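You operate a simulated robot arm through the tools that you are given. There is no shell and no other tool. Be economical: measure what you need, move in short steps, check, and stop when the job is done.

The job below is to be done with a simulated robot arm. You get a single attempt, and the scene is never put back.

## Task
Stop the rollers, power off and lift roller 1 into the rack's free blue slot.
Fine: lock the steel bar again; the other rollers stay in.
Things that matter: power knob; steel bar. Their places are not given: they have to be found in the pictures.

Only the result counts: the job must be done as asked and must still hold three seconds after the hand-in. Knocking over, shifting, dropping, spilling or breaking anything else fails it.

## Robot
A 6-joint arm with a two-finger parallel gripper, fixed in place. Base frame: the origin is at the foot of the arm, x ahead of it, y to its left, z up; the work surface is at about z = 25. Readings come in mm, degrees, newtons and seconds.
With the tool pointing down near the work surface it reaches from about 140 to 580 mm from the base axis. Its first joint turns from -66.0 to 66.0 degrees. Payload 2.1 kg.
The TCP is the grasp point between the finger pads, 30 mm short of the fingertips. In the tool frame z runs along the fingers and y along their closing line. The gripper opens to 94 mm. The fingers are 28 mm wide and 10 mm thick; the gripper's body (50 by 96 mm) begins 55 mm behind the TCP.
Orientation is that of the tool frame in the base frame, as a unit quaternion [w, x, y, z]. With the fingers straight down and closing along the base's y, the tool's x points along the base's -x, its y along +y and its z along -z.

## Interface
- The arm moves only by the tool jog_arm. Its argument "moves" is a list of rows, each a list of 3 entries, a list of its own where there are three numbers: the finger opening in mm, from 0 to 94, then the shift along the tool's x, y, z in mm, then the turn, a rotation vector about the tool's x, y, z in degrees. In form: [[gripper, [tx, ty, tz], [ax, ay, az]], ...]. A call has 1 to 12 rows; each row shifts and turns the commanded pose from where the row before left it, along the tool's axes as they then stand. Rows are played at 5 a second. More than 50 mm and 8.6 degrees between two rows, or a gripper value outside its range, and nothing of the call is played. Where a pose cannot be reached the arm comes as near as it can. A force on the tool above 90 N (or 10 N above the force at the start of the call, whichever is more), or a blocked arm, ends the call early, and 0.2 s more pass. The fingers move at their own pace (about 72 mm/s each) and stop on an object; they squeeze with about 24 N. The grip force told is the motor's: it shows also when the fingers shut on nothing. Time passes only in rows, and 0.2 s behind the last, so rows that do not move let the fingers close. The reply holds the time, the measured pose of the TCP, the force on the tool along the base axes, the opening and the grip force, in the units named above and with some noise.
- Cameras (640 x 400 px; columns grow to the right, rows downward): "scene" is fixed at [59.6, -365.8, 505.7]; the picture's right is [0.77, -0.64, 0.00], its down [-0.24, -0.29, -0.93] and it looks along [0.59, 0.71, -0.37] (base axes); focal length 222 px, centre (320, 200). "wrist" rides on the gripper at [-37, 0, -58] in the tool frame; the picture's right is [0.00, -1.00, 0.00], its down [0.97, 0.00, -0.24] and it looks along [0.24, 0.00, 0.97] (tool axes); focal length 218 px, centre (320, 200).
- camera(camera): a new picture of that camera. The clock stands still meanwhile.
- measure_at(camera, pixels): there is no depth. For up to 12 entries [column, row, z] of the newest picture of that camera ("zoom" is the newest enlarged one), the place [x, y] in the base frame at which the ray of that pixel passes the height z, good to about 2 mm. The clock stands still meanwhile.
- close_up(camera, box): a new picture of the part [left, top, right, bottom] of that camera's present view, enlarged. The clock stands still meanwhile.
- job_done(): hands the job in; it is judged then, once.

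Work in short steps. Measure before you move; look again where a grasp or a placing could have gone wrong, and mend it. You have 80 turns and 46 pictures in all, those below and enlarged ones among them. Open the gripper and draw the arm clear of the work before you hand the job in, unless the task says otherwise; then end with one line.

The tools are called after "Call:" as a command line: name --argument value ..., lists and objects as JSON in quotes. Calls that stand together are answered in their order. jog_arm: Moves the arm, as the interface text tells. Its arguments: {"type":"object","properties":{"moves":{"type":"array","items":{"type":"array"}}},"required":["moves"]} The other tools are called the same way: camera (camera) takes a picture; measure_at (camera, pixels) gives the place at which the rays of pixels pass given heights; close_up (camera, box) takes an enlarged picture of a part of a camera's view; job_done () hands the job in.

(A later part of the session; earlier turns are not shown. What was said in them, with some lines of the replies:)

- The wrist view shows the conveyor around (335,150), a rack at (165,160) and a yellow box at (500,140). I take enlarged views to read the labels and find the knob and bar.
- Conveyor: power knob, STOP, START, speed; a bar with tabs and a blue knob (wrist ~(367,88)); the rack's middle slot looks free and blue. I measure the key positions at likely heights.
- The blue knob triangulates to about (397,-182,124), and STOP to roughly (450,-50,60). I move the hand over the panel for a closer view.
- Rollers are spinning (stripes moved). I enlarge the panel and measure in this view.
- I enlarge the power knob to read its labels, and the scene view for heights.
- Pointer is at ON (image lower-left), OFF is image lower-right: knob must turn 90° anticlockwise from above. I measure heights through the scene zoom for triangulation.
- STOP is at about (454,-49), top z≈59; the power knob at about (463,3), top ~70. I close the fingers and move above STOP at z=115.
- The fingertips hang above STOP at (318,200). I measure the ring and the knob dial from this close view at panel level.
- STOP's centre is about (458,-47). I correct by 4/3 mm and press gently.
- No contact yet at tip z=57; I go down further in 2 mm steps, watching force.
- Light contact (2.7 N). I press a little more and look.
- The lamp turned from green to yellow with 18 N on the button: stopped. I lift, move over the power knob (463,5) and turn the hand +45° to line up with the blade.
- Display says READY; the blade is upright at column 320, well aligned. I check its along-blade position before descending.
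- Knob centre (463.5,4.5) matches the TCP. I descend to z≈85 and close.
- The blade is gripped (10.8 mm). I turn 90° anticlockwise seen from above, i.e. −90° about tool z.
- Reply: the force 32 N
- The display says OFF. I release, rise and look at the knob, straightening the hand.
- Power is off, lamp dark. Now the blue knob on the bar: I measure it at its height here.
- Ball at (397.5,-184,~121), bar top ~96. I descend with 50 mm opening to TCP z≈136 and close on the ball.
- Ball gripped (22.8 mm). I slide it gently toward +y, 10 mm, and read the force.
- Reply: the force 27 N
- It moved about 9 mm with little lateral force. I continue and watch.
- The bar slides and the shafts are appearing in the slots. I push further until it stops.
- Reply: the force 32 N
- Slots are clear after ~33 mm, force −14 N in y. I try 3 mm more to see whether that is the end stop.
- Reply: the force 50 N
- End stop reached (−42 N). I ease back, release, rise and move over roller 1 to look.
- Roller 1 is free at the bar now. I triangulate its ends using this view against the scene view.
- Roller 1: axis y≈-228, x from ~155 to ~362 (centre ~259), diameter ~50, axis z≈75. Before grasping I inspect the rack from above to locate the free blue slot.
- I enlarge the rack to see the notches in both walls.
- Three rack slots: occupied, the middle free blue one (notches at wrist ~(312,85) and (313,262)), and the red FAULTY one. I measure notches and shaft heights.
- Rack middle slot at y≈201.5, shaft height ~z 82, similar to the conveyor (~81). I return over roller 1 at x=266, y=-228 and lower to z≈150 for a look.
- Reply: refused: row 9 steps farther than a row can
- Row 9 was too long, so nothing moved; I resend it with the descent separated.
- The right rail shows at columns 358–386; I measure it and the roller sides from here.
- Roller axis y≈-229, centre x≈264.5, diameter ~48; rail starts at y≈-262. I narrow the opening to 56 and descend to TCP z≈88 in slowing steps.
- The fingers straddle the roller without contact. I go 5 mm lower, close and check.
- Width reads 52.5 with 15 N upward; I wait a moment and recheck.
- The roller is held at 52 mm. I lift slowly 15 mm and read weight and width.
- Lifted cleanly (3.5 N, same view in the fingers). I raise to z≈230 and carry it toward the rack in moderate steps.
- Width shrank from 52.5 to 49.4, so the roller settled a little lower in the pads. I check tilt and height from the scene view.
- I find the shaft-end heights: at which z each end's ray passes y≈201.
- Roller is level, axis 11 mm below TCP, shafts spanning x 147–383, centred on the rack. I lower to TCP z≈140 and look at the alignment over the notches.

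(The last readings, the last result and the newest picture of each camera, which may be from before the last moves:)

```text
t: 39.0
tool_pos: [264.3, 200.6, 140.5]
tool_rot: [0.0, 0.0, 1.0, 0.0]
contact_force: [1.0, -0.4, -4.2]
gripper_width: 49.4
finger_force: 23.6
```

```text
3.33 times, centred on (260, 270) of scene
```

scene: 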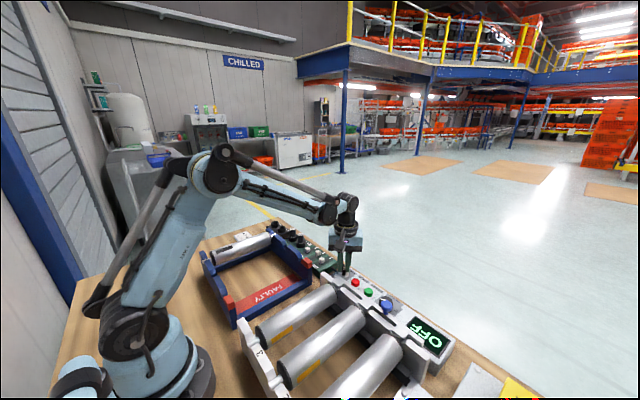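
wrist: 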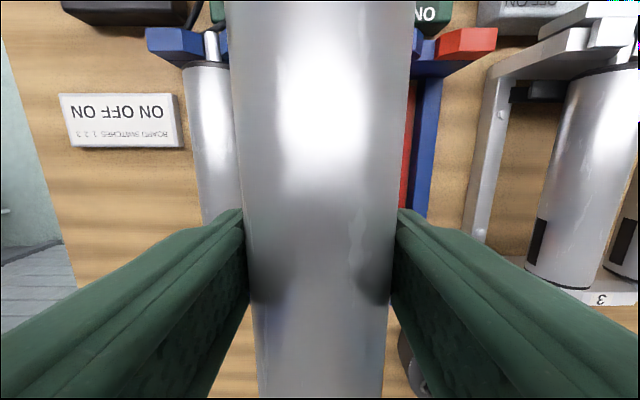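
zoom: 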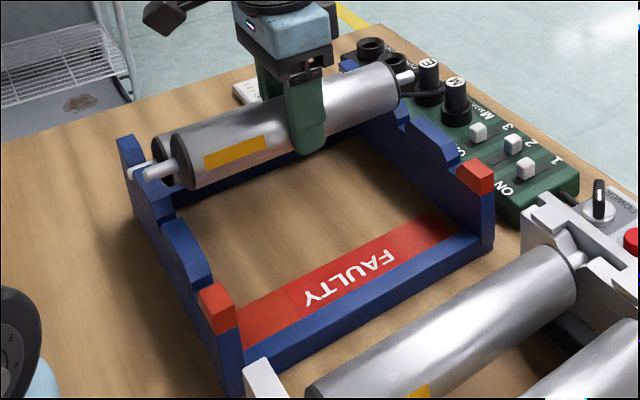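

Shaft ends look lined up above the middle notches. I descend to TCP≈104, then small steps watching force.

Call:
jog_arm --moves '[[0, [0, 1, 15], [0, 0, 0]], [0, [0, 0, 12], [0, 0, 0]], [0, [0, 0, 8], [0, 0, 0]], [0, [0, 0, 0], [0, 0, 0]]]'

Call:
close_up --camera "scene" --box '[190, 210, 330, 330]'

```text
t: 40.0
tool_pos: [264.3, 200.6, 106.6]
tool_rot: [0.0, -0.001, 1.0, -0.001]
contact_force: [0.0, 0.1, -3.8]
gripper_width: 49.6
finger_force: 24.1
```

```text
3.33 times, centred on (260, 270) of scene
```

zoom: 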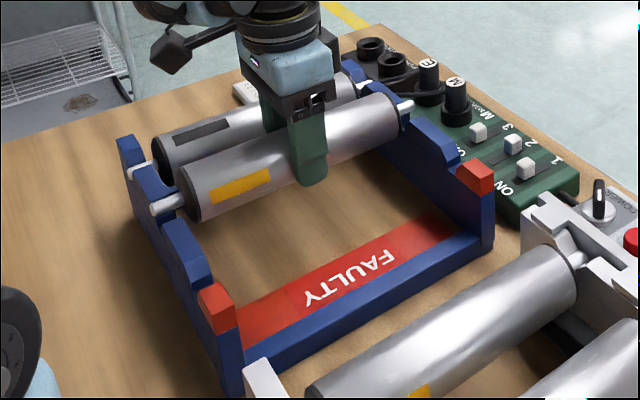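

Shafts enter the notches with no contact yet. I lower in 3 mm steps.

Call:
jog_arm --moves '[[0, [0, 0, 3], [0, 0, 0]], [0, [0, 0, 3], [0, 0, 0]], [0, [0, 0, 3], [0, 0, 0]], [0, [0, 0, 0], [0, 0, 0]]]'

```text
t: 41.0
tool_pos: [265.2, 201.5, 96.9]
tool_rot: [0.001, 0.0, 1.0, 0.0]
contact_force: [-0.2, 0.3, -4.2]
gripper_width: 49.6
finger_force: 23.7
```

Still carrying the weight, no contact; I continue down in 2 mm steps.

Call:
jog_arm --moves '[[0, [0, 0, 2], [0, 0, 0]], [0, [0, 0, 2], [0, 0, 0]], [0, [0, 0, 2], [0, 0, 0]], [0, [0, 0, 0], [0, 0, 0]]]'

```text
t: 42.0
tool_pos: [264.8, 202.1, 90.6]
tool_rot: [0.0, 0.001, 1.0, -0.001]
contact_force: [1.0, -8.1, -4.8]
gripper_width: 49.6
finger_force: 23.9
```

A −8 N side force: the slot side nudges it toward −y. I shift 1.5 mm that way and go on down.

Call:
jog_arm --moves '[[0, [0, -1.5, 0], [0, 0, 0]], [0, [0, 0, 2], [0, 0, 0]], [0, [0, 0, 1.5], [0, 0, 0]], [0, [0, 0, 0], [0, 0, 0]]]'

Call:
close_up --camera "scene" --box '[190, 210, 330, 330]'

```text
t: 43.0
tool_pos: [264.2, 199.6, 88.0]
tool_rot: [0.0, 0.0, 1.0, 0.001]
contact_force: [-2.0, 1.4, 36.1]
gripper_width: 50.0
finger_force: 23.5
```

```text
3.33 times, centred on (260, 270) of scene
```

zoom: 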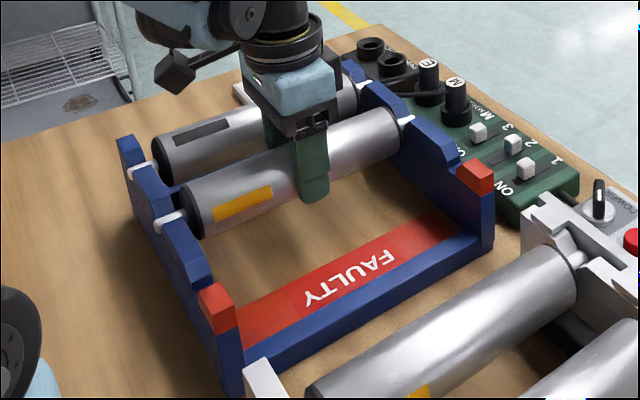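

Seated in the slot: 36 N upward, shafts at the same depth as the neighbour's. I ease off 1.5 mm, open moderately and rise straight up.

Call:
jog_arm --moves '[[0, [0, 0, -1.5], [0, 0, 0]], [62, [0, 0, 0], [0, 0, 0]], [62, [0, 0, 0], [0, 0, 0]], [62, [0, 0, 0], [0, 0, 0]], [62, [0, 0, -15], [0, 0, 0]], [62, [0, 0, -30], [0, 0, 0]], [62, [0, 0, -40], [0, 0, 0]], [62, [0, 0, -45], [0, 0, 0]], [62, [0, 0, -20], [0, 0, 0]], [62, [0, 0, 0], [0, 0, 0]]]'

Call:
camera --camera "wrist"

```text
t: 45.2
tool_pos: [264.8, 200.9, 238.6]
tool_rot: [0.001, 0.0, 1.0, 0.001]
contact_force: [0.0, 0.1, 0.3]
gripper_width: 61.8
finger_force: 0.0
```

```text
5 pictures are left
```

wrist: 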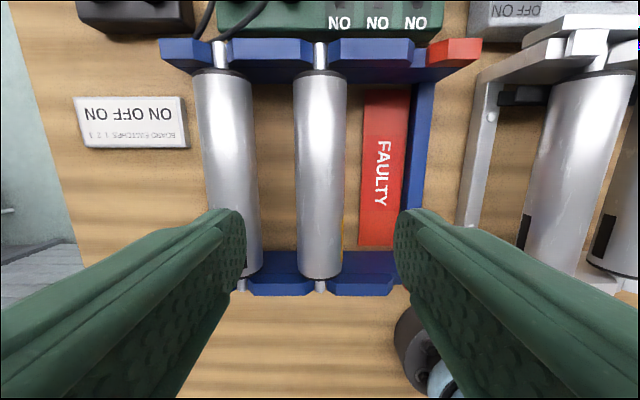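

Roller 1 rests in the middle blue slot. Now back to the blue knob, left at about (397.5,-151), to relock the bar.

Call:
jog_arm --moves '[[50, [-16.6, -43.9, 0], [0, 0, 0]], [50, [-16.6, -43.9, 0], [0, 0, 0]], [50, [-16.6, -43.9, 0], [0, 0, 0]], [50, [-16.6, -43.9, 0], [0, 0, 0]], [50, [-16.6, -43.9, 0], [0, 0, 0]], [50, [-16.6, -43.9, 0], [0, 0, 0]], [50, [-16.6, -43.9, 0], [0, 0, 0]], [50, [-16.6, -43.9, 0], [0, 0, 0]], [50, [0, 0, 40], [0, 0, 0]], [50, [0, 0, 0], [0, 0, 0]]]'

Call:
camera --camera "wrist"

```text
t: 47.4
tool_pos: [396.8, -151.5, 198.6]
tool_rot: [0.0, -0.001, 1.0, 0.0]
contact_force: [-0.3, -1.3, -0.5]
gripper_width: 49.9
finger_force: 0.0
```

```text
4 pictures are left
```

wrist: 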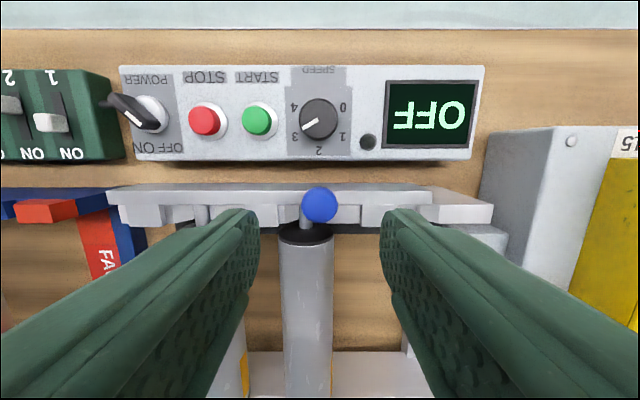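

The ball sits at (319,205), centred between the fingers. I descend to z≈136 and close on it.

Call:
jog_arm --moves '[[50, [0, 0, 25], [0, 0, 0]], [50, [0, 0, 25], [0, 0, 0]], [50, [0, 0, 13], [0, 0, 0]], [0, [0, 0, 0], [0, 0, 0]], [0, [0, 0, 0], [0, 0, 0]], [0, [0, 0, 0], [0, 0, 0]]]'

Call:
jog_arm --moves '[[0, [0, -4, 0], [0, 0, 0]], [0, [0, -4, 0], [0, 0, 0]], [0, [0, -4, 0], [0, 0, 0]], [0, [0, -4, 0], [0, 0, 0]], [0, [0, -4, 0], [0, 0, 0]], [0, [0, -4, 0], [0, 0, 0]], [0, [0, -4, 0], [0, 0, 0]], [0, [0, 0, 0], [0, 0, 0]]]'

```text
t: 48.8
tool_pos: [397.3, -151.5, 135.8]
tool_rot: [0.0, 0.001, 1.0, 0.0]
contact_force: [1.3, -0.3, -6.4]
gripper_width: 23.0
finger_force: 45.5
```

```text
t: 50.6
tool_pos: [396.5, -178.8, 135.2]
tool_rot: [0.001, 0.0, 1.0, 0.0]
contact_force: [10.5, 0.3, -31.5]
gripper_width: 22.8
finger_force: 45.0
```

The bar slid back to y≈-179. I push in 2 mm steps to the locked end stop.

Call:
jog_arm --moves '[[0, [0, -2, 0], [0, 0, 0]], [0, [0, -2, 0], [0, 0, 0]], [0, [0, -1.5, 0], [0, 0, 0]], [0, [0, 0, 0], [0, 0, 0]]]'

```text
t: 51.6
tool_pos: [397.4, -185.7, 136.9]
tool_rot: [0.002, 0.0, 1.0, 0.0]
contact_force: [14.5, -0.9, -24.7]
gripper_width: 22.9
finger_force: 45.3
```

No stop felt yet at −185; I try 2 mm more.

Call:
jog_arm --moves '[[0, [0, -1, 0], [0, 0, 0]], [0, [0, -1, 0], [0, 0, 0]], [0, [0, 0, 0], [0, 0, 0]]]'

Call:
close_up --camera "scene" --box '[310, 250, 470, 380]'

```text
t: 52.4
tool_pos: [397.0, -186.1, 136.4]
tool_rot: [0.001, -0.001, 1.0, 0.001]
contact_force: [7.7, 14.4, -9.3]
gripper_width: 23.1
finger_force: 45.5
```

```text
3.08 times, centred on (390, 315) of scene
```

zoom: 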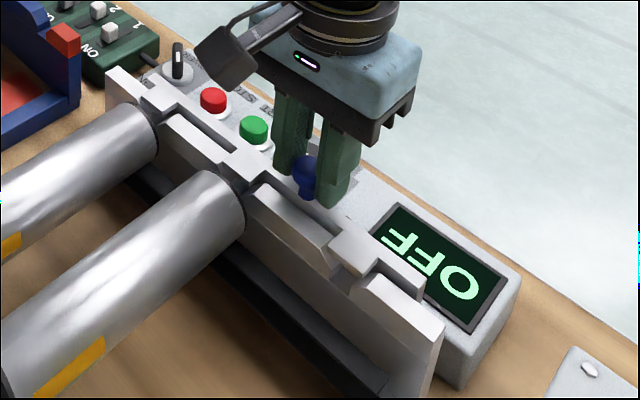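

End stop felt (+14 N) and the bar's end is back at its original pixel (423,285). I ease off, release and draw clear.

Call:
jog_arm --moves '[[0, [0, 0.5, 0], [0, 0, 0]], [50, [0, 0, 0], [0, 0, 0]], [50, [0, 0, 0], [0, 0, 0]], [50, [0, 0, -30], [0, 0, 0]], [50, [0, 0, -45], [0, 0, 0]], [94, [0, 0, -45], [0, 0, 0]], [94, [15, 0, -45], [0, 0, 0]], [94, [35, 15, -30], [0, 0, 0]], [94, [40, 25, 0], [0, 0, 0]], [94, [40, 20, 0], [0, 0, 0]], [94, [0, 0, 0], [0, 0, 0]]]'

Call:
camera --camera "wrist"

Call:
camera --camera "scene"

```text
t: 54.8
tool_pos: [266.0, -126.4, 330.3]
tool_rot: [0.0, -0.001, 1.0, 0.001]
contact_force: [0.4, -1.1, 0.3]
gripper_width: 94.2
finger_force: 0.1
```

```text
2 pictures are left
```

wrist: 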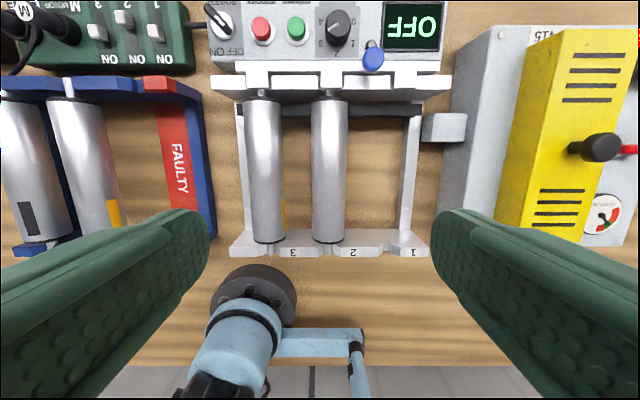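

```text
1 pictures are left
```

scene: 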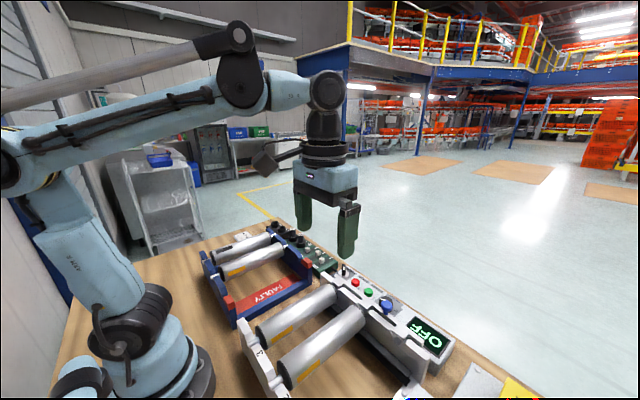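

Display reads OFF, the bar's tabs cover the slots, rollers 2 and 3 are in place, and roller 1 is in the middle blue slot. The arm is clear, so I hand in.

Call:
job_done

```text
The job is handed in.
```

The job is handed in: rollers stopped, power off, roller 1 in the rack's free blue slot, steel bar locked again, and rollers 2 and 3 left in place.
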